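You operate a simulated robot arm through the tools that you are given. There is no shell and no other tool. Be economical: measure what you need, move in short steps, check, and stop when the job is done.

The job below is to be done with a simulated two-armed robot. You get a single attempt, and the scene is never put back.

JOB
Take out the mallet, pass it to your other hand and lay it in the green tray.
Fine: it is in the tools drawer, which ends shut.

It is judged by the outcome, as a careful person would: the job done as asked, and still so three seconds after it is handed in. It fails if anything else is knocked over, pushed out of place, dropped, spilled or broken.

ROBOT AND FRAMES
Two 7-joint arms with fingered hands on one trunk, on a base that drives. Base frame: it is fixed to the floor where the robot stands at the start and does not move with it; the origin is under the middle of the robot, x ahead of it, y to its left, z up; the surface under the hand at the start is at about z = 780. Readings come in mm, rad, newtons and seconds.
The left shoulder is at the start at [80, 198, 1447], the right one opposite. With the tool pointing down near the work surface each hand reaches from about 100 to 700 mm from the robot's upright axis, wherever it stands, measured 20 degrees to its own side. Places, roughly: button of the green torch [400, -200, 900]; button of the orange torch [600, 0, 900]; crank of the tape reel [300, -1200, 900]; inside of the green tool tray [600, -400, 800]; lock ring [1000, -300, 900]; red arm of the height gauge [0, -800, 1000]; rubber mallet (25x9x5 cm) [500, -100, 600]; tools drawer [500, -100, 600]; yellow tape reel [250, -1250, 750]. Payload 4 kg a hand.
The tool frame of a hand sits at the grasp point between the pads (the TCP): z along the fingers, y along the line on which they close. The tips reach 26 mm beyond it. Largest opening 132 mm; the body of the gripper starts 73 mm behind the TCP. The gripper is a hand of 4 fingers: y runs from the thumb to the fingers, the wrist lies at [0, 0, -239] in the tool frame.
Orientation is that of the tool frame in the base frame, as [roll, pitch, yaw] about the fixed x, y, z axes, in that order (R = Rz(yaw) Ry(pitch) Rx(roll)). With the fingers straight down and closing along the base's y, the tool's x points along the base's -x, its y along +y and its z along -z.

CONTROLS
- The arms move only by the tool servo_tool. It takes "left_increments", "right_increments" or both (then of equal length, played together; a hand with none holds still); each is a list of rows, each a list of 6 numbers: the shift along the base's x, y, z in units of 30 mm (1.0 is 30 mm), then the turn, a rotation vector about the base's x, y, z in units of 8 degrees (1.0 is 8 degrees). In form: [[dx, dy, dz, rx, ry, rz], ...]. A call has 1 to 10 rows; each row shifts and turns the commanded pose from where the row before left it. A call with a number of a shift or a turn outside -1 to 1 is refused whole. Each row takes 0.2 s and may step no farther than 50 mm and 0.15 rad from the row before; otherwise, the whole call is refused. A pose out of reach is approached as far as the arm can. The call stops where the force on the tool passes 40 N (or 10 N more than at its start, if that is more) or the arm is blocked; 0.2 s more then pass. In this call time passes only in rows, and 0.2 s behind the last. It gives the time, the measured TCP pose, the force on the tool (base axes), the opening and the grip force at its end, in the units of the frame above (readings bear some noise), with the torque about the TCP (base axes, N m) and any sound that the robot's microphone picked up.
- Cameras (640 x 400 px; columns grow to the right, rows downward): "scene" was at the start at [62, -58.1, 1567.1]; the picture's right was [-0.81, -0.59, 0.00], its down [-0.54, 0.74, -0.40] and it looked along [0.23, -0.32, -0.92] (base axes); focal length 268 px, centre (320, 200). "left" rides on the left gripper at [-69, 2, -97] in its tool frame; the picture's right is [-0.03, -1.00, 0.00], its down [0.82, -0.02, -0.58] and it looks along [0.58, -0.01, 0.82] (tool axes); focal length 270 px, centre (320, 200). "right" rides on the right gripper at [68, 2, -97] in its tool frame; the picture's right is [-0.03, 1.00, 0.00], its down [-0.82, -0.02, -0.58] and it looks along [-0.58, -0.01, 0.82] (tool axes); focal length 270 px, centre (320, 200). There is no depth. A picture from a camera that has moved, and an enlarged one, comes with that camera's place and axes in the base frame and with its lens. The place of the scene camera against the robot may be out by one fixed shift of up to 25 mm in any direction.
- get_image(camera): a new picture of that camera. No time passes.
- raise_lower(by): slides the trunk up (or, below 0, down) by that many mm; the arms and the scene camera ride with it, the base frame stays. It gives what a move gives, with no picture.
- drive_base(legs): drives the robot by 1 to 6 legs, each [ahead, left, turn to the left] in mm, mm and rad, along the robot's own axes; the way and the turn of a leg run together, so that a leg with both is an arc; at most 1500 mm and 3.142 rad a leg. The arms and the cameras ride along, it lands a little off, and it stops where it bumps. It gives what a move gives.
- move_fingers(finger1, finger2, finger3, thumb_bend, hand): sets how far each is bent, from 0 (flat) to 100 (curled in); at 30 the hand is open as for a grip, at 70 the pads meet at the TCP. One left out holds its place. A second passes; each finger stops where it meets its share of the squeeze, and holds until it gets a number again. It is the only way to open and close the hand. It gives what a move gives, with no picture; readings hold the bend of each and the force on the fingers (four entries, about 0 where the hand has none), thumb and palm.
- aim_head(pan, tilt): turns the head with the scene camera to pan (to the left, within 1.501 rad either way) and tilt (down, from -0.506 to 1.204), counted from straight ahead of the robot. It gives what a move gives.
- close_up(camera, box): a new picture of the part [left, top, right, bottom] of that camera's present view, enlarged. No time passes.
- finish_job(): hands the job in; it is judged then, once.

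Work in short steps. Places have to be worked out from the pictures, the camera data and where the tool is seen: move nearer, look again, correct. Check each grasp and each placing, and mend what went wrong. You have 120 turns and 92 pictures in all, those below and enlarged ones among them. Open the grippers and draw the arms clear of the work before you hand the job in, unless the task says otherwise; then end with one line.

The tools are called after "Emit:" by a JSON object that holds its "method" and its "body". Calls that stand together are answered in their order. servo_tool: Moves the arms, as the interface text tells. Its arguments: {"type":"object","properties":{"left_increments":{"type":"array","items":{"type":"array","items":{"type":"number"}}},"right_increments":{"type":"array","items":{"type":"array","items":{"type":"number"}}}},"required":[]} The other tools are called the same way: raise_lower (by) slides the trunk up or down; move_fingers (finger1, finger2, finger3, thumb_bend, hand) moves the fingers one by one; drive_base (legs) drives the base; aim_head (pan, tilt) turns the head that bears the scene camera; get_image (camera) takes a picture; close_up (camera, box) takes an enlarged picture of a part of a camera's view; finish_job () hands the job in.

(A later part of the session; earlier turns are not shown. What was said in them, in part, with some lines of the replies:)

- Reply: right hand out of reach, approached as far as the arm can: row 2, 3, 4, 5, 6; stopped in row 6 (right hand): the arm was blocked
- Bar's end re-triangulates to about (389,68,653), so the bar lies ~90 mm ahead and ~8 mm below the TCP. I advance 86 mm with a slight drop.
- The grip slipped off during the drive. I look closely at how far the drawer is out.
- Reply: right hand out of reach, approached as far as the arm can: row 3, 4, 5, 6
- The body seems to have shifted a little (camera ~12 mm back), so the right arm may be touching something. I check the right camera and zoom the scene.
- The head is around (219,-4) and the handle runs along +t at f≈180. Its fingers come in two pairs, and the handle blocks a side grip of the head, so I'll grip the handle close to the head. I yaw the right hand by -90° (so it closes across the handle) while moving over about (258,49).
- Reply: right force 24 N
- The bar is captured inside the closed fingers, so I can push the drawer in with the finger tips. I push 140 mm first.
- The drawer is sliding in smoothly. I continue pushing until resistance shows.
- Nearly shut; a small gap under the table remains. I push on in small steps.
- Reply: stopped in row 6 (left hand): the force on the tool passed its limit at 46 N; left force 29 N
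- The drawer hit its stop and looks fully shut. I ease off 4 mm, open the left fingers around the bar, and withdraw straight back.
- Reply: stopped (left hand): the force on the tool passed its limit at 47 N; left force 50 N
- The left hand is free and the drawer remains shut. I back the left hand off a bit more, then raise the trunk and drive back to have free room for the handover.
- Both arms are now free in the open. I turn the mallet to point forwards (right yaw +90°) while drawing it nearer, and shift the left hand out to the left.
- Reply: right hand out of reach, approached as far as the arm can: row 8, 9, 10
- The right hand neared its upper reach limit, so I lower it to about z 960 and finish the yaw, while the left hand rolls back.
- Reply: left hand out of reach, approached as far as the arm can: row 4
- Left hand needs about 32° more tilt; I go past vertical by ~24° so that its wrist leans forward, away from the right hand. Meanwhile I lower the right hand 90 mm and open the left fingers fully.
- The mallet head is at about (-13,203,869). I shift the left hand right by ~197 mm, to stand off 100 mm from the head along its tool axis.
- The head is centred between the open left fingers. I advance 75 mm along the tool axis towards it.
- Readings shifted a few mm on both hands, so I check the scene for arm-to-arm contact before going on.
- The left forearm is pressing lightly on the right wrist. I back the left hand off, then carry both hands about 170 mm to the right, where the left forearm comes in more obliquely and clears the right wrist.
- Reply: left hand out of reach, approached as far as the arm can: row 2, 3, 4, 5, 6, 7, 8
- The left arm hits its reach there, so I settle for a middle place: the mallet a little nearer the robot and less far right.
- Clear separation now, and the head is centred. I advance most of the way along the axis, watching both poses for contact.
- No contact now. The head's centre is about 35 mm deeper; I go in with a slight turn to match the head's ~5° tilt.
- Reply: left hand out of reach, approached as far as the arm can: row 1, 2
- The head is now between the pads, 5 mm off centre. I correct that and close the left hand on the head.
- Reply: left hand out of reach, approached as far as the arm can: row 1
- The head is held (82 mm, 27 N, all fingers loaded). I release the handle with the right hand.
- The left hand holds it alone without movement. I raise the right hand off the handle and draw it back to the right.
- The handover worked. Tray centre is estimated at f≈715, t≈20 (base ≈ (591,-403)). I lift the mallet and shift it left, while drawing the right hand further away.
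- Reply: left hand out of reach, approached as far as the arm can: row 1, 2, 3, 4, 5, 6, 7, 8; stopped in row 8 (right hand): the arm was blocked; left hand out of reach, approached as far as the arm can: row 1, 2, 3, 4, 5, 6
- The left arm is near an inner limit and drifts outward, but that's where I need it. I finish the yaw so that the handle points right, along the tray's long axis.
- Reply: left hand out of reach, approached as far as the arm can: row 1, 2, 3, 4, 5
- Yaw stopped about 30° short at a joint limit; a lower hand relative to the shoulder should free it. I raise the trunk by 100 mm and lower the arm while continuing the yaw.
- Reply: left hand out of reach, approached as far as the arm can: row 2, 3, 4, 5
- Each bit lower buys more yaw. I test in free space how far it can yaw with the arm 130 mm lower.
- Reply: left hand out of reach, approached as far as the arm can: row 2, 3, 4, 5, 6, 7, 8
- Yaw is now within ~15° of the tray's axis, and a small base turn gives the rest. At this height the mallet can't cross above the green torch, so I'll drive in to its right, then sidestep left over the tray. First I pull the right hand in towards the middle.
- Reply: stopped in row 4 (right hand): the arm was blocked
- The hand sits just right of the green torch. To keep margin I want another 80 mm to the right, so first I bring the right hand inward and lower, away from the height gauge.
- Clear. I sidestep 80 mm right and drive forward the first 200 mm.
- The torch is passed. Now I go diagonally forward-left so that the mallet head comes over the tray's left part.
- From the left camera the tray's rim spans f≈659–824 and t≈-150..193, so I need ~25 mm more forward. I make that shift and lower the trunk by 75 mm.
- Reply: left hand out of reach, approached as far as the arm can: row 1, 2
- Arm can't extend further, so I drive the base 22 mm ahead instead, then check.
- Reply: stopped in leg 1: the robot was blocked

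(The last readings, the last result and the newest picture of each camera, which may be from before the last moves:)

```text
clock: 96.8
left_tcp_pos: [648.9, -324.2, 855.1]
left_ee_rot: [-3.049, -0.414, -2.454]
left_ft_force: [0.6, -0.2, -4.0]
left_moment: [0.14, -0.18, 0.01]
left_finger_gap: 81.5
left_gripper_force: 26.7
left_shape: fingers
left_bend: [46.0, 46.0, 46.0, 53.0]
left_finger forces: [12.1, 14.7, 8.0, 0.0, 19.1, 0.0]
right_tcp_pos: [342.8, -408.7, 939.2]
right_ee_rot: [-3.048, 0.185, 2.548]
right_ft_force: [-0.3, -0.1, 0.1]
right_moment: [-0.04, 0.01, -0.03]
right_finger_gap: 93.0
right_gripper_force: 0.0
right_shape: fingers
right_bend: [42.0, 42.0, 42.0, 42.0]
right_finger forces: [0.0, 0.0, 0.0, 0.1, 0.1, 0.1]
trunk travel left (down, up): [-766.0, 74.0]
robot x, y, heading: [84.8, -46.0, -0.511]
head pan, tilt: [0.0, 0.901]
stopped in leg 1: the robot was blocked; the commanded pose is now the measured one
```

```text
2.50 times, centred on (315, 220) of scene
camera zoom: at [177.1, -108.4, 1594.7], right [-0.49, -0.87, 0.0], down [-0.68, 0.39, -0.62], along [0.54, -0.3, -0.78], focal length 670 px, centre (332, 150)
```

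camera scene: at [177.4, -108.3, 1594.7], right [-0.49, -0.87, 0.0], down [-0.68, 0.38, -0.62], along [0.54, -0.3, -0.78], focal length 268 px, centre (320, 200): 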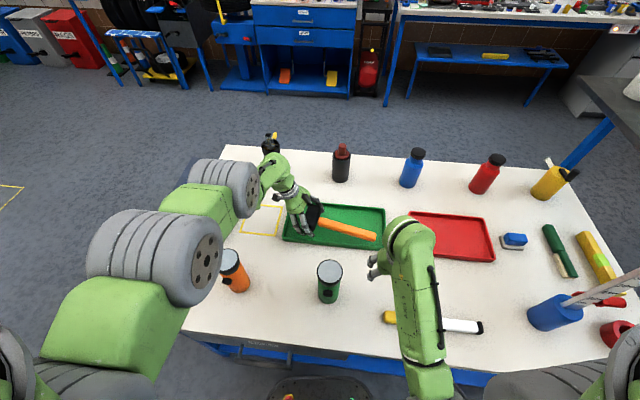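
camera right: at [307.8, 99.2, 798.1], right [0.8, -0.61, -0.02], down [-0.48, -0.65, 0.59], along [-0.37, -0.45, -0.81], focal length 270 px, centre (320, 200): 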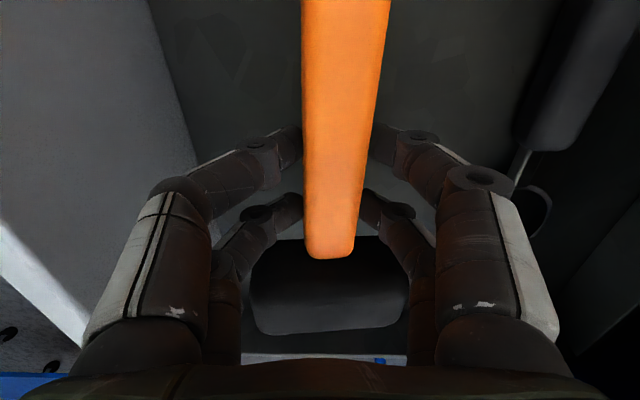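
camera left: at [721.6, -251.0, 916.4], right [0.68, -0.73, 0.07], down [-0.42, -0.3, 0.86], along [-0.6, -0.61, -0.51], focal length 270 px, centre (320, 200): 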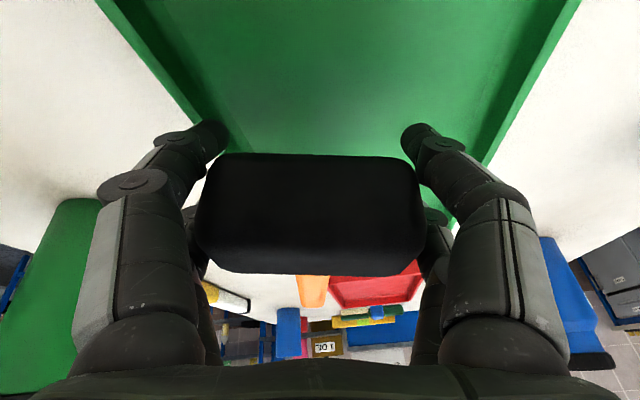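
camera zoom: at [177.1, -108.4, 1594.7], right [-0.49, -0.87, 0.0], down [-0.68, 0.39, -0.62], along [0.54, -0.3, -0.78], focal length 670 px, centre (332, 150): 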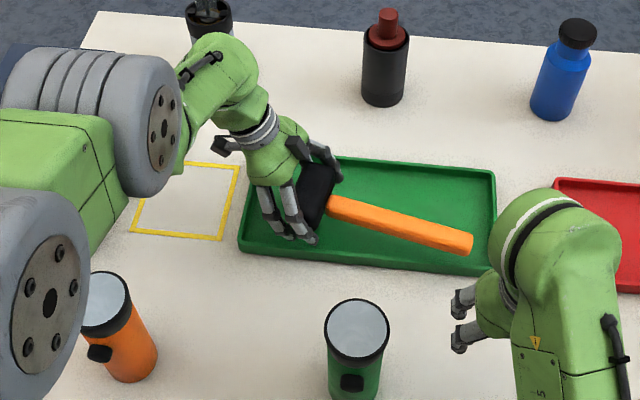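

The base is against the table, so the rest must come from the arm. It's at full stretch; raising it relative to the shoulder frees reach, so I go up 40 mm and forward 26 mm, to be lowered later by the trunk.

Emit:
{"method": "servo_tool", "body": {"left_increments": [[0, 0, 0.5, 0, 0, 0], [0, 0, 0.5, 0, 0, 0], [0.24, -0.17, 0.3, 0, 0, 0], [0.24, -0.17, 0.2, 0, 0, 0], [0.24, -0.17, 0, 0, 0, 0]]}}

```text
clock: 98.0
left_tcp_pos: [657.5, -324.6, 870.8]
left_ee_rot: [-3.039, -0.418, -2.465]
left_ft_force: [-1.0, -0.1, -3.7]
left_moment: [0.17, -0.21, -0.01]
left_finger_gap: 81.4
left_gripper_force: 27.0
left_shape: fingers
left_bend: [46.0, 46.0, 46.0, 53.0]
left_finger forces: [12.0, 14.9, 8.1, 0.0, 19.1, 0.0]
left hand out of reach, approached as far as the arm can: row 1, 2, 3, 4, 5
right_tcp_pos: [343.2, -407.8, 938.4]
right_ee_rot: [-3.047, 0.184, 2.55]
right_ft_force: [0.4, -0.8, -1.1]
right_moment: [-0.02, 0.02, -0.01]
right_finger_gap: 92.7
right_gripper_force: 0.0
right_shape: fingers
right_bend: [42.0, 42.0, 42.0, 42.0]
right_finger forces: [0.1, 0.0, 0.0, 0.0, 0.0, 0.1]
trunk travel left (down, up): [-766.0, 74.0]
robot x, y, heading: [87.5, -44.2, -0.514]
head pan, tilt: [0.0, 0.901]
```

That gained 7 mm (f≈723). Turning the base slightly back to square should free a little more, as its corner is what touches; I turn -0.05 rad with a small left shift, then try 12 mm ahead.

Emit:
{"method": "drive_base", "body": {"legs": [[-3, 18, -0.05], [15, 0, 0]]}}

Emit:
{"method": "get_image", "body": {"camera": "left"}}

```text
clock: 99.2
left_tcp_pos: [653.9, -335.3, 870.1]
left_ee_rot: [-3.039, -0.419, -2.515]
left_ft_force: [0.4, -0.2, -4.7]
left_moment: [0.12, -0.23, 0.0]
left_finger_gap: 81.4
left_gripper_force: 27.1
left_shape: fingers
left_bend: [46.0, 46.0, 46.0, 53.0]
left_finger forces: [12.1, 14.8, 7.9, 0.0, 19.1, 0.0]
right_tcp_pos: [331.8, -403.7, 939.2]
right_ee_rot: [-3.046, 0.188, 2.498]
right_ft_force: [-0.1, 1.1, 0.2]
right_moment: [-0.03, -0.03, 0.04]
right_finger_gap: 92.6
right_gripper_force: 0.1
right_shape: fingers
right_bend: [42.0, 42.0, 42.0, 42.0]
right_finger forces: [0.1, 0.0, 0.1, 0.0, 0.1, 0.0]
trunk travel left (down, up): [-766.0, 74.0]
robot x, y, heading: [97.8, -29.6, -0.569]
head pan, tilt: [0.0, 0.901]
stopped in leg 2: the robot was blocked; the commanded pose is now the measured one
```

```text
21 pictures are left
camera left: at [729.8, -266.9, 930.4], right [0.64, -0.77, 0.08], down [-0.44, -0.27, 0.86], along [-0.64, -0.58, -0.51], focal length 270 px, centre (320, 200)
```

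left: 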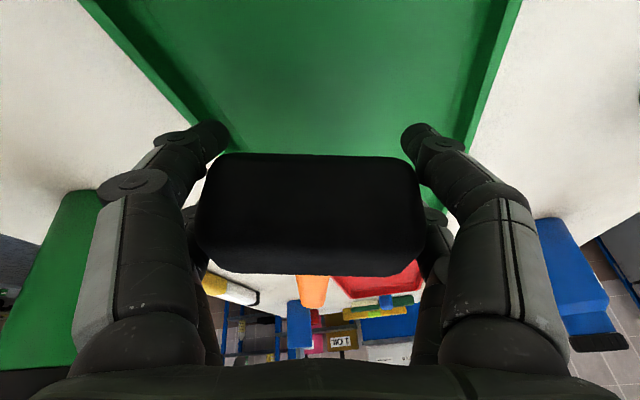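

I take a close-up of the near-side fingers against the tray rim.

Emit:
{"method": "close_up", "body": {"camera": "left", "box": [60, 0, 560, 290]}}

```text
1.28 times, centred on (310, 145) of left
camera zoom: at [729.8, -266.9, 930.4], right [0.64, -0.77, 0.08], down [-0.44, -0.27, 0.86], along [-0.64, -0.58, -0.51], focal length 346 px, centre (333, 270)
```

zoom: 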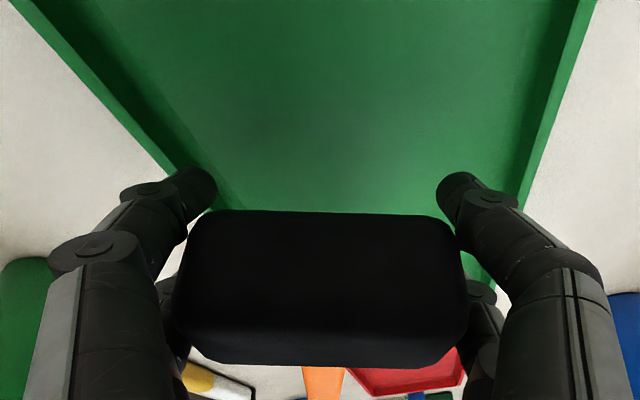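

Inner tray spans f≈664–820; I'm at 726, ideally 740. I try a small forward-and-up arm move, allowing a slight yaw give.

Emit:
{"method": "servo_tool", "body": {"left_increments": [[0.2, -0.15, 0.5, 0, 0, -0.3], [0.2, -0.15, 0.5, 0, 0, -0.2], [0.3, -0.22, 0.3, 0, 0, 0], [0.2, -0.15, 0, 0, 0, 0]]}}

```text
clock: 100.2
left_tcp_pos: [659.8, -340.9, 894.2]
left_ee_rot: [-3.039, -0.419, -2.585]
left_ft_force: [-0.1, 0.1, -4.0]
left_moment: [0.18, -0.22, 0.01]
left_finger_gap: 81.7
left_gripper_force: 27.2
left_shape: fingers
left_bend: [46.0, 46.0, 46.0, 53.0]
left_finger forces: [12.1, 14.8, 8.1, 0.0, 19.2, 0.0]
left hand out of reach, approached as far as the arm can: row 1, 2, 3, 4
right_tcp_pos: [334.7, -406.8, 936.9]
right_ee_rot: [-3.048, 0.185, 2.498]
right_ft_force: [1.2, 0.5, -0.5]
right_moment: [-0.01, -0.01, 0.0]
right_finger_gap: 92.6
right_gripper_force: 0.2
right_shape: fingers
right_bend: [42.0, 42.0, 42.0, 42.0]
right_finger forces: [0.1, 0.1, 0.0, 0.0, 0.0, 0.1]
trunk travel left (down, up): [-766.0, 74.0]
robot x, y, heading: [95.4, -30.6, -0.565]
head pan, tilt: [0.0, 0.901]
```

Now f≈734 but the yaw gave 4°. I try to win the yaw back at this position.

Emit:
{"method": "servo_tool", "body": {"left_increments": [[0.1, -0.07, 0, 0, 0, 0.4], [0.1, -0.07, 0, 0, 0, 0.4], [0.1, -0.07, 0, 0, 0, 0.4]]}}

```text
clock: 101.0
left_tcp_pos: [659.4, -342.3, 894.3]
left_ee_rot: [-3.037, -0.419, -2.587]
left_ft_force: [-0.3, 0.2, -4.4]
left_moment: [0.13, -0.24, -0.01]
left_finger_gap: 81.4
left_gripper_force: 26.4
left_shape: fingers
left_bend: [46.0, 46.0, 46.0, 53.0]
left_finger forces: [12.1, 14.8, 8.1, 0.0, 19.0, 0.0]
left hand out of reach, approached as far as the arm can: row 1, 2, 3
right_tcp_pos: [334.9, -405.5, 939.8]
right_ee_rot: [-3.046, 0.186, 2.497]
right_ft_force: [-0.6, -0.4, -0.4]
right_moment: [0.0, 0.01, -0.02]
right_finger_gap: 92.7
right_gripper_force: 0.1
right_shape: fingers
right_bend: [42.0, 42.0, 42.0, 42.0]
right_finger forces: [0.0, 0.1, 0.1, 0.1, 0.0, 0.0]
trunk travel left (down, up): [-766.0, 74.0]
robot x, y, heading: [95.9, -29.4, -0.566]
head pan, tilt: [0.0, 0.901]
```

I accept the compromise: turn the base by +0.07 with a right shift so that the handle lies ~12° off the tray's axis, fitting inside. Then check from above.

Emit:
{"method": "drive_base", "body": {"legs": [[-4, -38, 0.07], [8, 0, 0]]}}

Emit:
{"method": "close_up", "body": {"camera": "scene", "box": [230, 160, 430, 290]}}

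Emit:
{"method": "close_up", "body": {"camera": "left", "box": [60, 0, 560, 290]}}

```text
clock: 102.2
left_tcp_pos: [652.6, -337.0, 894.5]
left_ee_rot: [-3.041, -0.414, -2.518]
left_ft_force: [0.0, -0.5, -3.4]
left_moment: [0.17, -0.21, -0.03]
left_finger_gap: 81.5
left_gripper_force: 27.0
left_shape: fingers
left_bend: [46.0, 46.0, 46.0, 53.0]
left_finger forces: [12.1, 14.8, 8.0, 0.0, 19.0, 0.0]
right_tcp_pos: [334.0, -424.5, 938.3]
right_ee_rot: [-3.051, 0.187, 2.564]
right_ft_force: [0.9, -1.4, 0.3]
right_moment: [0.04, -0.04, 0.03]
right_finger_gap: 92.6
right_gripper_force: 0.0
right_shape: fingers
right_bend: [42.0, 42.0, 42.0, 42.0]
right_finger forces: [0.1, 0.0, 0.1, 0.1, 0.0, 0.0]
trunk travel left (down, up): [-766.0, 74.0]
robot x, y, heading: [75.3, -64.7, -0.494]
head pan, tilt: [0.0, 0.901]
stopped in leg 2: the robot was blocked; the commanded pose is now the measured one
```

```text
3.08 times, centred on (330, 225) of scene
camera zoom: at [162.2, -128.5, 1594.8], right [-0.48, -0.88, 0.0], down [-0.69, 0.38, -0.62], along [0.55, -0.29, -0.78], focal length 825 px, centre (289, 123)
```

zoom: 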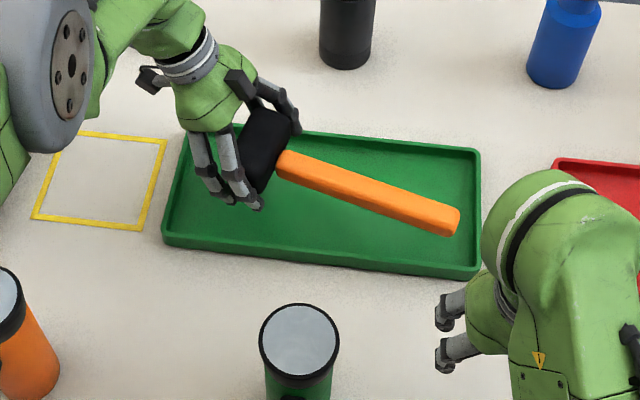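

```text
1.28 times, centred on (310, 145) of left
camera zoom: at [729.8, -268.1, 954.4], right [0.63, -0.77, 0.08], down [-0.44, -0.27, 0.86], along [-0.64, -0.58, -0.51], focal length 346 px, centre (333, 270)
```

zoom: 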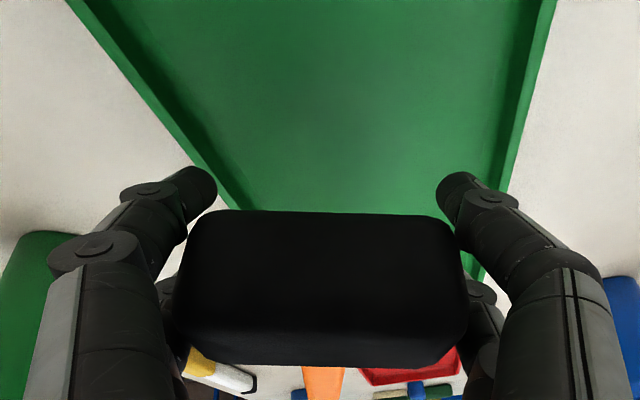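

Aligned acceptably, about 12° off the axis and inside the outline. I lower the trunk 45 mm and look again.

Emit:
{"method": "raise_lower", "body": {"by": -45}}

Emit:
{"method": "close_up", "body": {"camera": "scene", "box": [230, 160, 430, 290]}}

Emit:
{"method": "close_up", "body": {"camera": "left", "box": [60, 0, 560, 290]}}

```text
clock: 103.1
left_tcp_pos: [656.5, -333.0, 848.2]
left_ee_rot: [-3.04, -0.418, -2.518]
left_ft_force: [0.1, 0.1, -3.5]
left_moment: [0.16, -0.19, 0.01]
left_finger_gap: 81.6
left_gripper_force: 26.3
left_shape: fingers
left_bend: [46.0, 46.0, 46.0, 53.0]
left_finger forces: [12.0, 14.8, 8.1, 0.0, 18.9, 0.0]
right_tcp_pos: [336.8, -419.1, 894.6]
right_ee_rot: [-3.046, 0.188, 2.565]
right_ft_force: [-0.3, -0.2, 0.3]
right_moment: [-0.02, -0.01, -0.01]
right_finger_gap: 92.8
right_gripper_force: 0.0
right_shape: fingers
right_bend: [42.0, 42.0, 42.0, 42.0]
right_finger forces: [0.0, 0.0, 0.0, 0.0, 0.0, 0.0]
trunk travel left (down, up): [-721.0, 119.0]
robot x, y, heading: [80.0, -65.1, -0.495]
head pan, tilt: [0.0, 0.901]
```

```text
3.08 times, centred on (330, 225) of scene
camera zoom: at [166.5, -122.2, 1549.7], right [-0.48, -0.88, 0.0], down [-0.69, 0.37, -0.62], along [0.55, -0.3, -0.78], focal length 825 px, centre (289, 123)
```

zoom: 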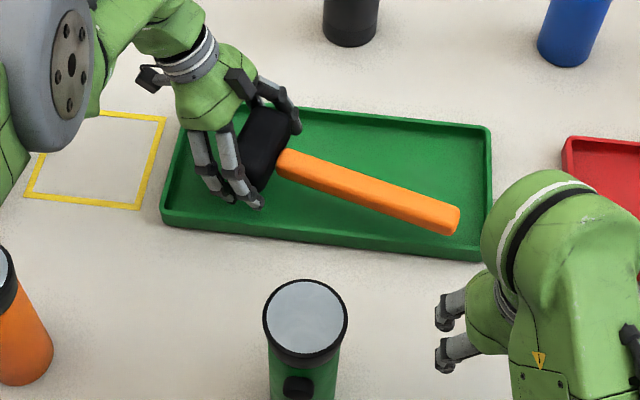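

```text
1.28 times, centred on (310, 145) of left
camera zoom: at [733.1, -264.7, 909.4], right [0.63, -0.77, 0.08], down [-0.44, -0.27, 0.86], along [-0.64, -0.58, -0.51], focal length 346 px, centre (333, 270)
```

zoom: 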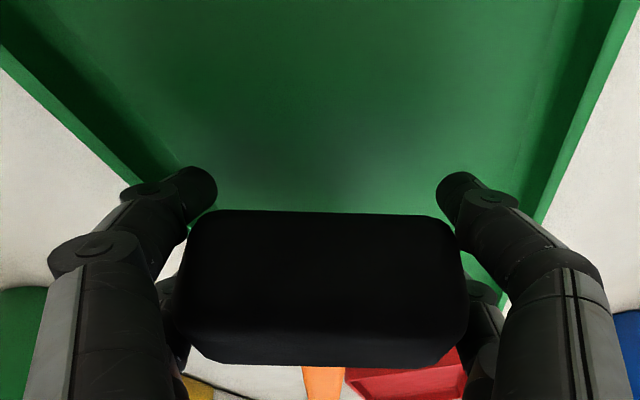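

Good: there's visible clearance to the near rim. I lower another 16 mm, watching the force.

Emit:
{"method": "raise_lower", "body": {"by": -16}}

Emit:
{"method": "raise_lower", "body": {"by": -6}}

Emit:
{"method": "close_up", "body": {"camera": "scene", "box": [230, 160, 430, 290]}}

```text
clock: 103.7
left_tcp_pos: [657.1, -334.0, 831.8]
left_ee_rot: [-3.038, -0.419, -2.516]
left_ft_force: [0.1, -0.4, -5.2]
left_moment: [0.16, -0.2, -0.02]
left_finger_gap: 81.5
left_gripper_force: 27.1
left_shape: fingers
left_bend: [46.0, 46.0, 46.0, 53.0]
left_finger forces: [11.9, 15.0, 8.0, 0.1, 18.9, 0.0]
right_tcp_pos: [336.9, -419.9, 877.8]
right_ee_rot: [-3.047, 0.187, 2.567]
right_ft_force: [0.1, -0.5, 0.3]
right_moment: [-0.01, 0.0, 0.02]
right_finger_gap: 92.7
right_gripper_force: 0.1
right_shape: fingers
right_bend: [42.0, 42.0, 42.0, 42.0]
right_finger forces: [0.1, 0.1, 0.0, 0.0, 0.0, 0.0]
trunk travel left (down, up): [-705.0, 135.0]
robot x, y, heading: [75.6, -63.4, -0.497]
head pan, tilt: [0.0, 0.901]
```

```text
clock: 104.3
left_tcp_pos: [655.7, -333.5, 831.4]
left_ee_rot: [-3.032, -0.418, -2.517]
left_ft_force: [-1.7, 0.9, 17.9]
left_moment: [1.16, 0.38, 0.06]
left_finger_gap: 81.5
left_gripper_force: 36.8
left_shape: fingers
left_bend: [49.0, 46.0, 46.0, 53.0]
left_finger forces: [31.8, 16.2, 7.6, 0.1, 18.5, 0.1]
right_tcp_pos: [334.6, -419.1, 872.6]
right_ee_rot: [-3.048, 0.188, 2.566]
right_ft_force: [0.3, -0.5, -0.2]
right_moment: [0.01, -0.01, 0.02]
right_finger_gap: 92.6
right_gripper_force: 0.1
right_shape: fingers
right_bend: [42.0, 42.0, 42.0, 42.0]
right_finger forces: [0.1, 0.0, 0.1, 0.1, 0.0, 0.0]
trunk travel left (down, up): [-699.0, 141.0]
robot x, y, heading: [75.5, -60.8, -0.499]
head pan, tilt: [0.0, 0.901]
```

```text
3.08 times, centred on (330, 225) of scene
camera zoom: at [163.1, -121.3, 1528.3], right [-0.48, -0.88, 0.0], down [-0.69, 0.37, -0.62], along [0.55, -0.3, -0.78], focal length 825 px, centre (289, 123)
```

zoom: 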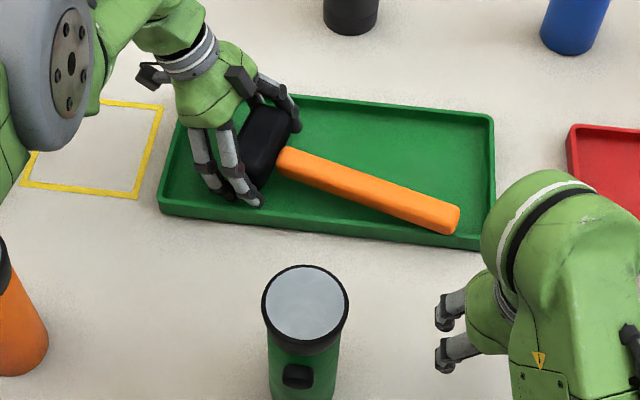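

A near-side finger tip touches the tray floor, with the head just above it. I ease up 2 mm and release gently: the far-side pair first, a little.

Emit:
{"method": "raise_lower", "body": {"by": 2}}

Emit:
{"method": "move_fingers", "body": {"hand": "left", "finger1": 45, "finger2": 45, "finger3": 42, "thumb_bend": 46}}

Emit:
{"method": "close_up", "body": {"camera": "scene", "box": [230, 160, 430, 290]}}

```text
clock: 104.8
left_tcp_pos: [655.1, -333.9, 830.3]
left_ee_rot: [-3.036, -0.417, -2.519]
left_ft_force: [2.3, -0.2, 12.2]
left_moment: [0.85, 0.08, -0.12]
left_finger_gap: 80.6
left_gripper_force: 36.4
left_shape: fingers
left_bend: [50.0, 46.0, 46.0, 53.0]
left_finger forces: [30.0, 15.1, 8.1, 0.0, 20.1, 0.1]
right_tcp_pos: [335.0, -419.9, 875.0]
right_ee_rot: [-3.048, 0.188, 2.568]
right_ft_force: [-0.1, -0.1, 0.8]
right_moment: [-0.05, -0.01, -0.01]
right_finger_gap: 92.9
right_gripper_force: 0.0
right_shape: fingers
right_bend: [42.0, 42.0, 42.0, 42.0]
right_finger forces: [0.0, 0.0, 0.1, 0.0, 0.1, 0.0]
trunk travel left (down, up): [-701.0, 139.0]
robot x, y, heading: [75.3, -61.9, -0.498]
head pan, tilt: [0.0, 0.901]
```

```text
clock: 105.8
left_tcp_pos: [654.8, -332.7, 832.5]
left_ee_rot: [-3.036, -0.418, -2.518]
left_ft_force: [5.5, 0.8, 19.7]
left_moment: [1.03, 0.38, -0.32]
left_finger_gap: 85.5
left_gripper_force: 14.4
left_shape: fingers
left_bend: [48.0, 43.0, 42.0, 45.0]
left_finger forces: [24.3, 1.6, 0.1, 0.0, 2.9, 0.0]
right_tcp_pos: [335.1, -419.2, 873.3]
right_ee_rot: [-3.047, 0.19, 2.565]
right_ft_force: [0.4, 0.6, -0.1]
right_moment: [0.05, -0.01, -0.04]
right_finger_gap: 92.7
right_gripper_force: 0.0
right_shape: fingers
right_bend: [42.0, 42.0, 42.0, 42.0]
right_finger forces: [0.1, 0.0, 0.1, 0.0, 0.0, 0.0]
trunk travel left (down, up): [-701.0, 139.0]
robot x, y, heading: [77.4, -61.0, -0.494]
head pan, tilt: [0.0, 0.901]
```

```text
3.08 times, centred on (330, 225) of scene
camera zoom: at [163.5, -121.2, 1530.0], right [-0.48, -0.88, 0.0], down [-0.69, 0.37, -0.62], along [0.55, -0.3, -0.78], focal length 825 px, centre (289, 123)
```

zoom: 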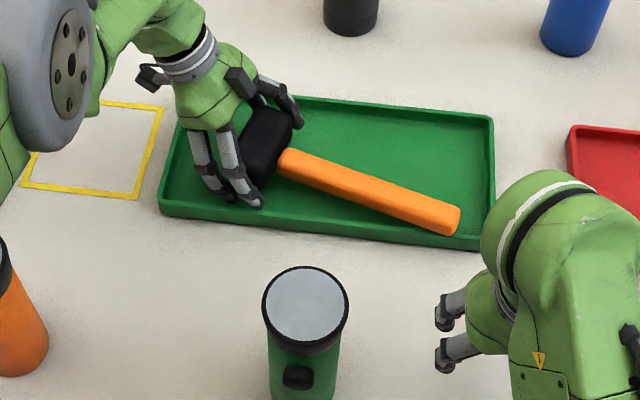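

The mallet has settled on the tray floor. I open the far pair fully, the near pair slightly, and raise the trunk a little.

Emit:
{"method": "move_fingers", "body": {"hand": "left", "finger1": 43, "finger2": 43, "finger3": 33, "thumb_bend": 33}}

Emit:
{"method": "raise_lower", "body": {"by": 30}}

Emit:
{"method": "close_up", "body": {"camera": "scene", "box": [230, 160, 430, 290]}}

Emit:
{"method": "get_image", "body": {"camera": "left"}}

```text
clock: 106.8
left_tcp_pos: [655.4, -333.0, 830.5]
left_ee_rot: [-3.035, -0.418, -2.519]
left_ft_force: [5.9, 2.0, 22.1]
left_moment: [1.09, 0.3, -0.31]
left_finger_gap: 104.1
left_gripper_force: 11.1
left_shape: fingers
left_bend: [48.0, 43.0, 33.0, 33.0]
left_finger forces: [21.8, 0.0, 0.1, 0.0, 0.0, 0.1]
right_tcp_pos: [335.3, -419.9, 876.4]
right_ee_rot: [-3.047, 0.188, 2.566]
right_ft_force: [-0.3, 0.2, 0.2]
right_moment: [-0.02, -0.02, -0.03]
right_finger_gap: 92.8
right_gripper_force: 0.0
right_shape: fingers
right_bend: [42.0, 42.0, 42.0, 42.0]
right_finger forces: [0.1, 0.0, 0.1, 0.0, 0.0, 0.0]
trunk travel left (down, up): [-701.0, 139.0]
robot x, y, heading: [75.1, -62.7, -0.497]
head pan, tilt: [0.0, 0.901]
```

```text
clock: 107.5
left_tcp_pos: [654.6, -333.8, 858.0]
left_ee_rot: [-3.042, -0.418, -2.514]
left_ft_force: [-0.3, -0.3, -0.7]
left_moment: [0.01, -0.01, -0.03]
left_finger_gap: 106.4
left_gripper_force: 0.1
left_shape: fingers
left_bend: [43.0, 43.0, 33.0, 33.0]
left_finger forces: [0.0, 0.0, 0.1, 0.0, 0.0, 0.0]
right_tcp_pos: [336.3, -420.4, 903.0]
right_ee_rot: [-3.048, 0.186, 2.565]
right_ft_force: [-0.4, -0.6, 0.5]
right_moment: [0.0, 0.02, -0.02]
right_finger_gap: 92.6
right_gripper_force: 0.1
right_shape: fingers
right_bend: [42.0, 42.0, 42.0, 42.0]
right_finger forces: [0.0, 0.0, 0.0, 0.0, 0.0, 0.0]
trunk travel left (down, up): [-731.0, 109.0]
robot x, y, heading: [75.8, -60.5, -0.492]
head pan, tilt: [0.0, 0.901]
```

```text
3.08 times, centred on (330, 225) of scene
camera zoom: at [164.6, -122.0, 1559.8], right [-0.48, -0.88, 0.0], down [-0.69, 0.37, -0.62], along [0.55, -0.3, -0.78], focal length 825 px, centre (289, 123)
```

zoom: 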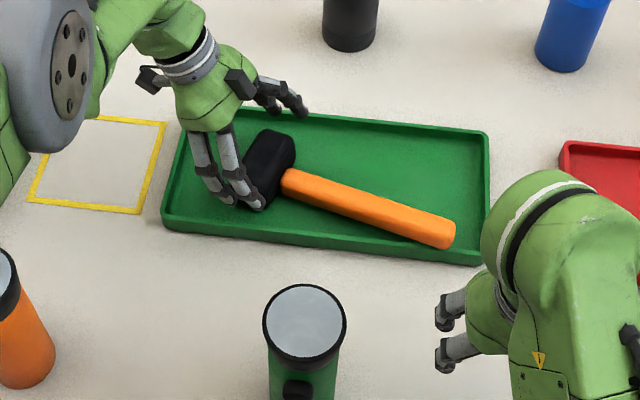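

```text
12 pictures are left
camera left: at [731.3, -264.3, 919.3], right [0.63, -0.77, 0.08], down [-0.44, -0.27, 0.86], along [-0.64, -0.58, -0.51], focal length 270 px, centre (320, 200)
```

left: 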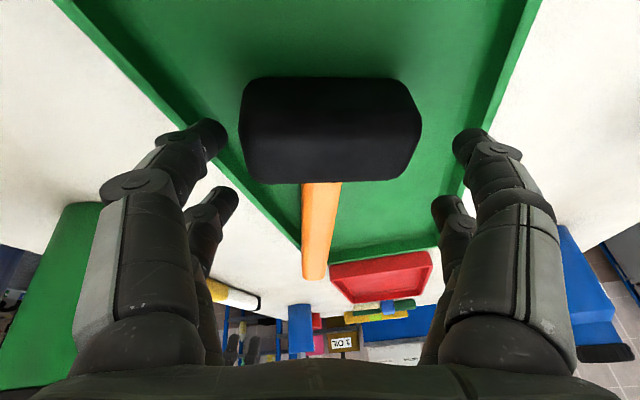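

The mallet lies in the tray, released. I raise the trunk further so the left hand clears everything, then inspect the handle end near the rim.

Emit:
{"method": "raise_lower", "body": {"by": 100}}

Emit:
{"method": "close_up", "body": {"camera": "scene", "box": [270, 190, 400, 275]}}

```text
clock: 108.9
left_tcp_pos: [657.2, -333.7, 960.1]
left_ee_rot: [-3.039, -0.42, -2.517]
left_ft_force: [0.4, -0.2, 0.1]
left_moment: [-0.02, 0.01, -0.05]
left_finger_gap: 106.4
left_gripper_force: 0.1
left_shape: fingers
left_bend: [43.0, 43.0, 33.0, 33.0]
left_finger forces: [0.0, 0.0, 0.0, 0.0, 0.1, 0.0]
right_tcp_pos: [335.5, -420.2, 1004.4]
right_ee_rot: [-3.046, 0.186, 2.566]
right_ft_force: [1.0, 0.1, 0.0]
right_moment: [-0.01, 0.0, 0.02]
right_finger_gap: 92.9
right_gripper_force: 0.1
right_shape: fingers
right_bend: [42.0, 42.0, 42.0, 42.0]
right_finger forces: [0.0, 0.0, 0.0, 0.0, 0.1, 0.1]
trunk travel left (down, up): [-831.0, 9.0]
robot x, y, heading: [77.3, -58.9, -0.499]
head pan, tilt: [0.0, 0.901]
```

```text
4.71 times, centred on (335, 232) of scene
camera zoom: at [165.5, -122.6, 1659.7], right [-0.48, -0.88, 0.0], down [-0.69, 0.37, -0.62], along [0.55, -0.3, -0.78], focal length 1262 px, centre (249, 47)
```

zoom: 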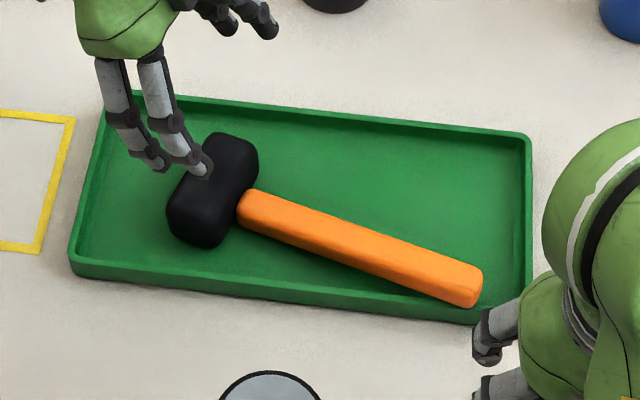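

The handle's end seems to touch the near rim. I'll nudge it ~18 mm inward with the closed right hand; first I lower the trunk 60 mm (left hand still clear above), close the right fingers and move near the spot.

Emit:
{"method": "move_fingers", "body": {"hand": "right", "finger1": 70, "finger2": 70, "finger3": 70, "thumb_bend": 70}}

Emit:
{"method": "raise_lower", "body": {"by": -60}}

Emit:
{"method": "servo_tool", "body": {"right_increments": [[0.6, -0.04, 0, 0, 0, 0], [0.7, -0.04, 0, 0, 0, 0], [0.7, -0.04, 0, 0, 0, 0], [0.7, -0.04, 0, 0, 0, 0], [0.7, -0.04, -0.5, 0, 0, 0], [0.5, -0.04, -0.8, 0, 0, 0]]}}

Emit:
{"method": "get_image", "body": {"camera": "scene"}}

Emit:
{"method": "get_image", "body": {"camera": "right"}}

```text
clock: 109.9
left_tcp_pos: [656.3, -333.6, 960.0]
left_ee_rot: [-3.039, -0.418, -2.517]
left_ft_force: [0.8, -0.8, 0.5]
left_moment: [-0.01, 0.01, -0.03]
left_finger_gap: 106.4
left_gripper_force: 0.1
left_shape: fingers
left_bend: [43.0, 43.0, 33.0, 33.0]
left_finger forces: [0.0, 0.1, 0.0, 0.0, 0.1, 0.0]
right_tcp_pos: [337.3, -421.7, 1005.6]
right_ee_rot: [-3.047, 0.186, 2.566]
right_ft_force: [0.5, -0.6, -0.1]
right_moment: [0.01, 0.01, 0.0]
right_finger_gap: 1.5
right_gripper_force: 0.2
right_shape: fingers
right_bend: [70.0, 70.0, 70.0, 70.0]
right_finger forces: [0.0, 0.0, 0.0, 0.1, 0.0, 0.1]
trunk travel left (down, up): [-831.0, 9.0]
robot x, y, heading: [79.1, -60.0, -0.494]
head pan, tilt: [0.0, 0.901]
```

```text
clock: 110.9
left_tcp_pos: [655.9, -333.3, 900.1]
left_ee_rot: [-3.039, -0.42, -2.517]
left_ft_force: [0.2, -0.1, -0.7]
left_moment: [0.03, 0.02, 0.03]
left_finger_gap: 106.1
left_gripper_force: 0.0
left_shape: fingers
left_bend: [43.0, 43.0, 33.0, 33.0]
left_finger forces: [0.1, 0.1, 0.0, 0.1, 0.0, 0.1]
right_tcp_pos: [336.1, -418.8, 944.1]
right_ee_rot: [-3.046, 0.188, 2.566]
right_ft_force: [-0.3, 0.5, 0.0]
right_moment: [-0.04, -0.03, -0.02]
right_finger_gap: 1.3
right_gripper_force: 0.0
right_shape: fingers
right_bend: [70.0, 70.0, 70.0, 70.0]
right_finger forces: [0.0, 0.0, 0.0, 0.1, 0.0, 0.0]
trunk travel left (down, up): [-771.0, 69.0]
robot x, y, heading: [76.6, -62.3, -0.494]
head pan, tilt: [0.0, 0.901]
```

```text
clock: 112.3
left_tcp_pos: [655.8, -334.3, 899.4]
left_ee_rot: [-3.038, -0.419, -2.516]
left_ft_force: [-0.7, -0.3, -0.2]
left_moment: [-0.02, 0.01, -0.01]
left_finger_gap: 106.3
left_gripper_force: 0.1
left_shape: fingers
left_bend: [43.0, 43.0, 33.0, 33.0]
left_finger forces: [0.0, 0.1, 0.0, 0.0, 0.1, 0.0]
right_tcp_pos: [453.8, -427.6, 904.5]
right_ee_rot: [-3.046, 0.186, 2.566]
right_ft_force: [0.6, -0.2, -0.2]
right_moment: [0.01, -0.01, 0.03]
right_finger_gap: 1.4
right_gripper_force: 0.0
right_shape: fingers
right_bend: [70.0, 70.0, 70.0, 70.0]
right_finger forces: [0.0, 0.0, 0.0, 0.1, 0.0, 0.2]
trunk travel left (down, up): [-771.0, 69.0]
robot x, y, heading: [76.8, -61.1, -0.493]
head pan, tilt: [0.0, 0.901]
```

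```text
10 pictures are left
camera scene: at [166.4, -123.0, 1599.7], right [-0.48, -0.88, 0.0], down [-0.69, 0.37, -0.62], along [0.55, -0.3, -0.78], focal length 268 px, centre (320, 200)
```

scene: 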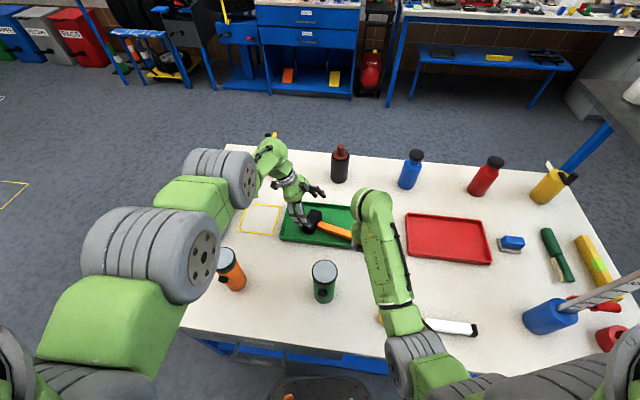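

```text
9 pictures are left
camera right: at [389.7, -371.9, 985.8], right [0.58, 0.81, -0.09], down [0.6, -0.35, 0.72], along [0.55, -0.47, -0.69], focal length 270 px, centre (320, 200)
```

right: 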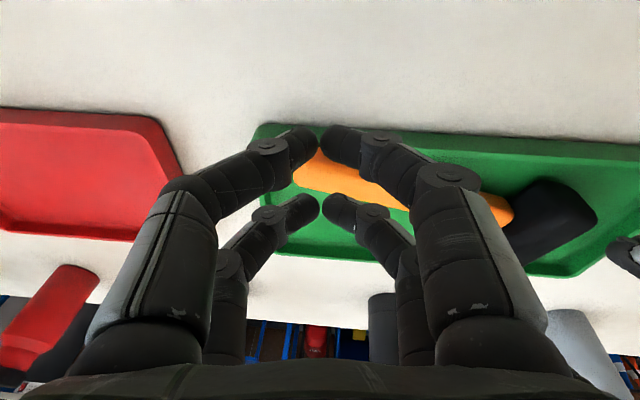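

I zoom in to judge the handle end against the rim from this nearer view.

Emit:
{"method": "close_up", "body": {"camera": "right", "box": [230, 100, 530, 290]}}

```text
2.11 times, centred on (380, 195) of right
camera zoom: at [389.7, -371.9, 985.8], right [0.58, 0.81, -0.09], down [0.6, -0.35, 0.72], along [0.55, -0.47, -0.69], focal length 569 px, centre (194, 210)
```

zoom: 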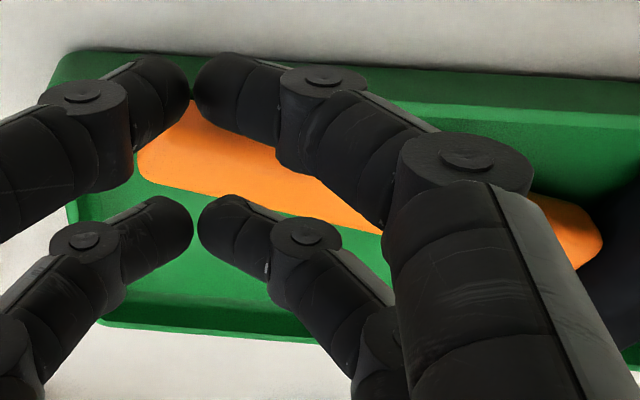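

The handle end does sit at the rim's inner edge. I descend to tip height just above the rim, then push inward slowly.

Emit:
{"method": "servo_tool", "body": {"right_increments": [[-0.1, 0.07, -0.7, 0, 0, 0], [-0.1, 0.07, -0.7, 0, 0, 0], [0, 0, -0.7, 0, 0, 0], [0.2, -0.146, 0, 0, 0, 0], [0.2, -0.146, 0, 0, 0, 0], [0.2, -0.146, 0, 0, 0, 0], [0.2, -0.146, 0, 0, 0, 0]]}}

Emit:
{"method": "close_up", "body": {"camera": "right", "box": [170, 60, 550, 300]}}

```text
clock: 113.9
left_tcp_pos: [655.4, -333.7, 899.0]
left_ee_rot: [-3.039, -0.418, -2.515]
left_ft_force: [0.2, 0.5, 0.2]
left_moment: [-0.05, -0.01, -0.04]
left_finger_gap: 106.1
left_gripper_force: 0.0
left_shape: fingers
left_bend: [43.0, 43.0, 33.0, 33.0]
left_finger forces: [0.0, 0.0, 0.0, 0.2, 0.1, 0.0]
right_tcp_pos: [471.9, -441.6, 841.7]
right_ee_rot: [-3.048, 0.187, 2.565]
right_ft_force: [-0.1, 0.4, -0.3]
right_moment: [-0.02, 0.0, -0.02]
right_finger_gap: 1.9
right_gripper_force: 0.2
right_shape: fingers
right_bend: [70.0, 70.0, 70.0, 70.0]
right_finger forces: [0.0, 0.0, 0.0, 0.1, 0.1, 0.0]
trunk travel left (down, up): [-771.0, 69.0]
robot x, y, heading: [73.5, -61.3, -0.492]
head pan, tilt: [0.0, 0.901]
```

```text
1.67 times, centred on (360, 180) of right
camera zoom: at [406.7, -385.8, 923.7], right [0.58, 0.81, -0.09], down [0.6, -0.35, 0.72], along [0.55, -0.47, -0.69], focal length 450 px, centre (253, 233)
```

zoom: 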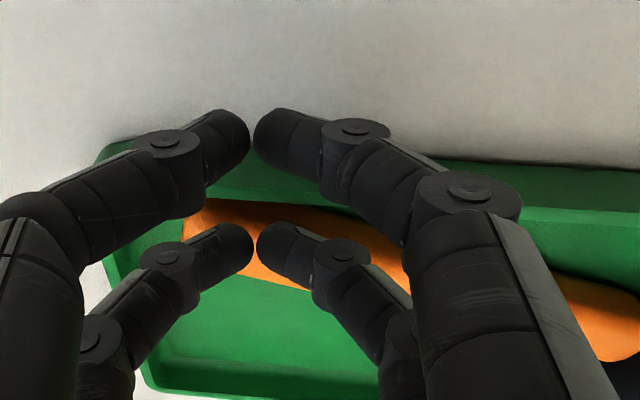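

The curled tips are hovering slightly above the handle. I back off 20 mm, go down 15 mm, and push again.

Emit:
{"method": "servo_tool", "body": {"right_increments": [[-0.27, 0.195, 0, 0, 0, 0], [-0.27, 0.195, 0, 0, 0, 0], [0, 0, -0.25, 0, 0, 0], [0, 0, -0.25, 0, 0, 0], [0.2, -0.146, 0, 0, 0, 0], [0.2, -0.146, 0, 0, 0, 0], [0.2, -0.146, 0, 0, 0, 0]]}}

Emit:
{"method": "close_up", "body": {"camera": "right", "box": [170, 60, 550, 300]}}

```text
clock: 115.5
left_tcp_pos: [651.9, -331.1, 901.6]
left_ee_rot: [-3.035, -0.418, -2.521]
left_ft_force: [0.0, -0.1, 0.7]
left_moment: [0.05, 0.01, -0.01]
left_finger_gap: 106.5
left_gripper_force: 0.0
left_shape: fingers
left_bend: [43.0, 43.0, 33.0, 33.0]
left_finger forces: [0.0, 0.0, 0.0, 0.0, 0.1, 0.0]
right_tcp_pos: [459.9, -434.5, 823.0]
right_ee_rot: [-3.05, 0.166, 2.557]
right_ft_force: [-28.2, 13.1, 24.7]
right_moment: [-0.41, -0.09, -0.27]
right_finger_gap: 1.7
right_gripper_force: 19.2
right_shape: fingers
right_bend: [70.0, 70.0, 74.0, 70.0]
right_finger forces: [0.0, 6.7, 31.9, 0.1, 0.0, 0.1]
trunk travel left (down, up): [-771.0, 69.0]
robot x, y, heading: [70.0, -62.3, -0.494]
head pan, tilt: [0.0, 0.901]
stopped in row 7 (right hand): the force on the tool passed its limit at 46 N (the readings are from after the stop); the commanded pose is now the measured one
```

```text
1.67 times, centred on (360, 180) of right
camera zoom: at [397.3, -379.1, 906.5], right [0.58, 0.81, -0.09], down [0.61, -0.36, 0.7], along [0.54, -0.46, -0.7], focal length 450 px, centre (253, 233)
```

zoom: 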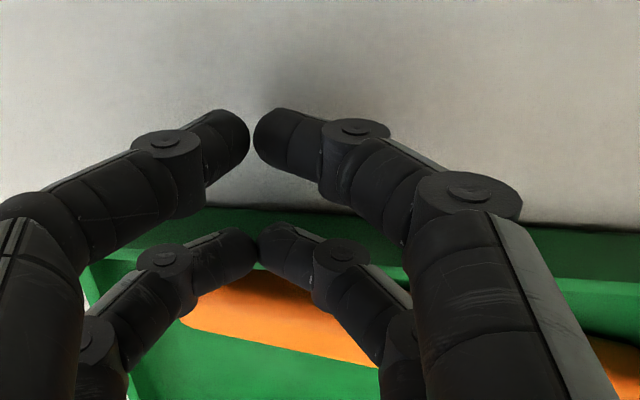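

The tips hit the tray's rim, so I back off at once, rise, and look at the state of things.

Emit:
{"method": "servo_tool", "body": {"right_increments": [[-0.3, 0.22, 0, 0, 0, 0], [-0.4, 0.3, 0, 0, 0, 0], [0, 0, 0.8, 0, 0, 0], [-0.5, 0.36, 0.8, 0, 0, 0], [-0.8, 0.2, 0.8, 0, 0, 0]]}}

Emit:
{"method": "close_up", "body": {"camera": "scene", "box": [240, 170, 440, 295]}}

```text
clock: 116.7
left_tcp_pos: [654.4, -333.8, 900.0]
left_ee_rot: [-3.036, -0.419, -2.519]
left_ft_force: [-0.2, 0.1, 0.6]
left_moment: [0.03, 0.01, 0.0]
left_finger_gap: 106.4
left_gripper_force: 0.0
left_shape: fingers
left_bend: [43.0, 43.0, 33.0, 33.0]
left_finger forces: [0.0, 0.0, 0.0, 0.0, 0.0, 0.0]
right_tcp_pos: [403.9, -404.7, 892.9]
right_ee_rot: [-3.05, 0.17, 2.562]
right_ft_force: [0.4, 0.4, 0.1]
right_moment: [0.02, -0.01, 0.02]
right_finger_gap: 1.6
right_gripper_force: 0.0
right_shape: fingers
right_bend: [70.0, 70.0, 70.0, 70.0]
right_finger forces: [0.0, 0.0, 0.1, 0.1, 0.0, 0.0]
trunk travel left (down, up): [-771.0, 69.0]
robot x, y, heading: [71.9, -63.0, -0.494]
head pan, tilt: [0.0, 0.901]
```

```text
3.20 times, centred on (340, 232) of scene
camera zoom: at [163.5, -121.7, 1599.9], right [-0.48, -0.88, 0.0], down [-0.69, 0.37, -0.62], along [0.55, -0.3, -0.78], focal length 858 px, centre (256, 96)
```

zoom: 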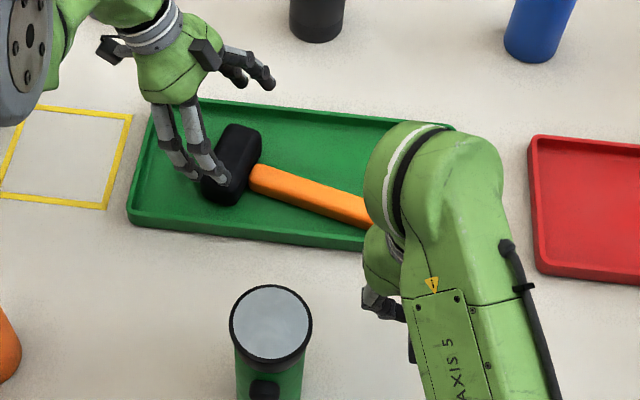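

The tray hasn't moved visibly against the yellow square, and the mallet lies inside it, so I leave it. I withdraw: raise the trunk, shift the right hand away from the green torch, then drive back between the torches.

Emit:
{"method": "raise_lower", "body": {"by": 66}}

Emit:
{"method": "servo_tool", "body": {"right_increments": [[-0.45, -0.63, 0.3, 0, 0, 0], [-0.45, -0.63, 0.3, 0, 0, 0], [-0.45, -0.63, 0.3, 0, 0, 0]], "left_increments": [[0, 0, 0.5, 0, 0, 0], [0, 0, 0.5, 0, 0, 0], [0, 0, 0.5, 0, 0, 0]]}}

Emit:
{"method": "get_image", "body": {"camera": "scene"}}

```text
clock: 117.7
left_tcp_pos: [656.3, -333.8, 963.9]
left_ee_rot: [-3.038, -0.42, -2.518]
left_ft_force: [-0.1, 0.1, -0.5]
left_moment: [0.02, 0.01, 0.0]
left_finger_gap: 106.4
left_gripper_force: 0.0
left_shape: fingers
left_bend: [43.0, 43.0, 33.0, 33.0]
left_finger forces: [0.0, 0.0, 0.1, 0.0, 0.0, 0.0]
right_tcp_pos: [406.4, -405.7, 959.1]
right_ee_rot: [-3.048, 0.167, 2.563]
right_ft_force: [-0.1, 0.4, -0.3]
right_moment: [-0.02, -0.03, 0.04]
right_finger_gap: 1.7
right_gripper_force: 0.1
right_shape: fingers
right_bend: [70.0, 70.0, 70.0, 70.0]
right_finger forces: [0.0, 0.0, 0.0, 0.0, 0.0, 0.0]
trunk travel left (down, up): [-837.0, 3.0]
robot x, y, heading: [72.8, -60.2, -0.496]
head pan, tilt: [0.0, 0.901]
```

```text
clock: 118.5
left_tcp_pos: [661.7, -334.0, 983.4]
left_ee_rot: [-3.033, -0.423, -2.525]
left_ft_force: [0.1, -0.4, 0.0]
left_moment: [-0.01, -0.01, 0.02]
left_finger_gap: 106.0
left_gripper_force: 0.1
left_shape: fingers
left_bend: [43.0, 43.0, 33.0, 33.0]
left_finger forces: [0.0, 0.1, 0.1, 0.0, 0.0, 0.0]
left hand out of reach, approached as far as the arm can: row 1, 2, 3
right_tcp_pos: [364.9, -463.1, 986.5]
right_ee_rot: [-3.049, 0.167, 2.56]
right_ft_force: [-0.3, 0.3, 0.5]
right_moment: [-0.01, 0.0, -0.03]
right_finger_gap: 1.4
right_gripper_force: 0.0
right_shape: fingers
right_bend: [70.0, 70.0, 70.0, 70.0]
right_finger forces: [0.0, 0.1, 0.0, 0.0, 0.0, 0.0]
trunk travel left (down, up): [-837.0, 3.0]
robot x, y, heading: [71.3, -63.0, -0.501]
head pan, tilt: [0.0, 0.901]
```

```text
4 pictures are left
camera scene: at [165.3, -122.7, 1665.7], right [-0.48, -0.88, 0.0], down [-0.69, 0.37, -0.62], along [0.55, -0.3, -0.78], focal length 268 px, centre (320, 200)
```

scene: 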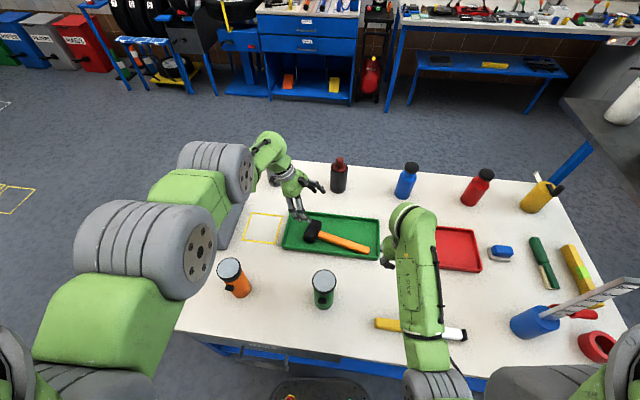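

The mallet is lying in the tray and everything else stands in place. I drive back between the torches and clear of the table.

Emit:
{"method": "drive_base", "body": {"legs": [[-490, 98, 0]]}}

Emit:
{"method": "move_fingers", "body": {"hand": "right", "finger1": 30, "finger2": 30, "finger3": 30, "thumb_bend": 30}}

Emit:
{"method": "move_fingers", "body": {"hand": "left", "finger1": 30, "finger2": 30, "finger3": 30, "thumb_bend": 30}}

Emit:
{"method": "get_image", "body": {"camera": "scene"}}

```text
clock: 121.5
left_tcp_pos: [277.5, -15.5, 980.6]
left_ee_rot: [-3.033, -0.423, -2.529]
left_ft_force: [-0.5, 0.5, -0.7]
left_moment: [-0.03, -0.03, 0.0]
left_finger_gap: 106.2
left_gripper_force: 0.1
left_shape: fingers
left_bend: [43.0, 43.0, 33.0, 33.0]
left_finger forces: [0.1, 0.0, 0.1, 0.0, 0.0, 0.0]
right_tcp_pos: [-19.1, -141.7, 985.6]
right_ee_rot: [-3.049, 0.166, 2.555]
right_ft_force: [0.5, 0.6, -0.1]
right_moment: [0.04, 0.01, -0.02]
right_finger_gap: 1.5
right_gripper_force: 0.1
right_shape: fingers
right_bend: [70.0, 70.0, 70.0, 70.0]
right_finger forces: [0.0, 0.1, 0.1, 0.1, 0.0, 0.0]
trunk travel left (down, up): [-837.0, 3.0]
robot x, y, heading: [-307.8, 263.7, -0.497]
head pan, tilt: [0.0, 0.901]
```

```text
clock: 122.5
left_tcp_pos: [274.0, -12.9, 984.4]
left_ee_rot: [-3.028, -0.422, -2.53]
left_ft_force: [0.8, -0.1, -0.3]
left_moment: [0.0, 0.0, 0.01]
left_finger_gap: 106.3
left_gripper_force: 0.0
left_shape: fingers
left_bend: [43.0, 43.0, 33.0, 33.0]
left_finger forces: [0.1, 0.0, 0.1, 0.0, 0.0, 0.0]
right_tcp_pos: [-22.9, -140.5, 987.7]
right_ee_rot: [-3.048, 0.169, 2.557]
right_ft_force: [-0.6, -0.2, -0.2]
right_moment: [0.02, 0.02, -0.02]
right_finger_gap: 132.3
right_gripper_force: 0.1
right_shape: fingers
right_bend: [30.0, 30.0, 30.0, 30.0]
right_finger forces: [0.0, 0.1, 0.1, 0.0, 0.1, 0.0]
trunk travel left (down, up): [-837.0, 3.0]
robot x, y, heading: [-307.6, 262.7, -0.5]
head pan, tilt: [0.0, 0.901]
```

```text
clock: 123.5
left_tcp_pos: [276.4, -13.3, 982.0]
left_ee_rot: [-3.031, -0.421, -2.529]
left_ft_force: [-0.1, 0.0, -0.7]
left_moment: [-0.02, 0.0, 0.01]
left_finger_gap: 132.5
left_gripper_force: 0.1
left_shape: fingers
left_bend: [30.0, 30.0, 30.0, 30.0]
left_finger forces: [0.0, 0.0, 0.0, 0.0, 0.1, 0.0]
right_tcp_pos: [-21.6, -140.6, 988.4]
right_ee_rot: [-3.049, 0.167, 2.556]
right_ft_force: [-0.1, 0.4, -0.3]
right_moment: [0.0, 0.0, -0.01]
right_finger_gap: 132.6
right_gripper_force: 0.0
right_shape: fingers
right_bend: [30.0, 30.0, 30.0, 30.0]
right_finger forces: [0.0, 0.0, 0.1, 0.1, 0.1, 0.0]
trunk travel left (down, up): [-837.0, 3.0]
robot x, y, heading: [-313.7, 262.5, -0.498]
head pan, tilt: [0.0, 0.901]
```

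```text
3 pictures are left
camera scene: at [-219.4, 199.5, 1665.7], right [-0.48, -0.88, 0.0], down [-0.69, 0.38, -0.62], along [0.54, -0.3, -0.78], focal length 268 px, centre (320, 200)
```

scene: 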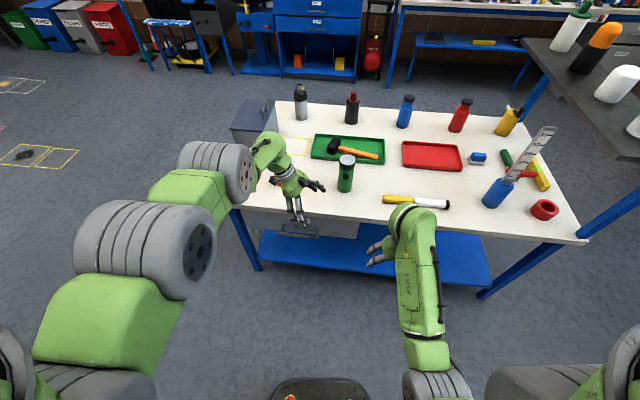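

Orange torch is hidden behind the left arm; I drive back a bit more and take a close-up of the table and drawer.

Emit:
{"method": "drive_base", "body": {"legs": [[-200, 60, 0]]}}

Emit:
{"method": "close_up", "body": {"camera": "scene", "box": [210, 60, 530, 260]}}

```text
clock: 125.1
left_tcp_pos: [133.9, 131.6, 979.8]
left_ee_rot: [-3.036, -0.423, -2.525]
left_ft_force: [0.3, -0.1, 0.1]
left_moment: [0.0, 0.03, 0.01]
left_finger_gap: 132.8
left_gripper_force: 0.0
left_shape: fingers
left_bend: [30.0, 30.0, 30.0, 30.0]
left_finger forces: [0.0, 0.1, 0.1, 0.0, 0.0, 0.0]
right_tcp_pos: [-162.8, 3.7, 984.7]
right_ee_rot: [-3.051, 0.164, 2.559]
right_ft_force: [0.0, 0.4, -0.1]
right_moment: [0.04, 0.01, 0.02]
right_finger_gap: 132.4
right_gripper_force: 0.0
right_shape: fingers
right_bend: [30.0, 30.0, 30.0, 30.0]
right_finger forces: [0.1, 0.0, 0.0, 0.0, 0.0, 0.0]
trunk travel left (down, up): [-837.0, 3.0]
robot x, y, heading: [-454.4, 407.0, -0.497]
head pan, tilt: [0.0, 0.901]
```

```text
2.00 times, centred on (370, 160) of scene
camera zoom: at [-359.9, 342.1, 1665.2], right [-0.48, -0.88, 0.0], down [-0.69, 0.38, -0.62], along [0.54, -0.29, -0.79], focal length 536 px, centre (220, 280)
```

zoom: 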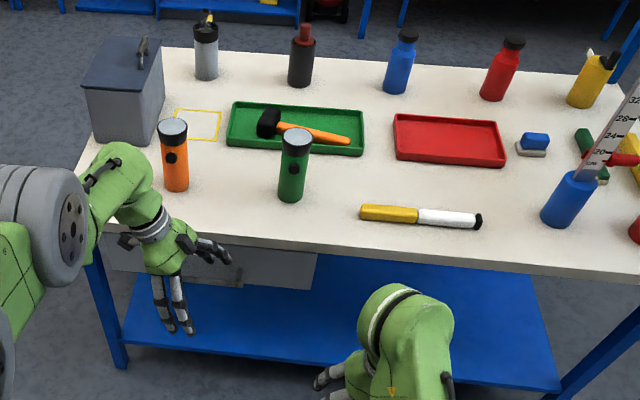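

Everything is standing, the drawer is shut, the mallet lies in the green tray, and both hands are open and clear. I hand it in.

Emit:
{"method": "finish_job", "body": {}}

```text
The job is handed in.
```

The mallet was taken from the tools drawer with the right hand, passed to the left and laid in the green tray, and the drawer is shut. The handle's end rests close against the tray's near wall; a nudge to move it inward hit the rim with about 46 N, but the tray did not visibly move.
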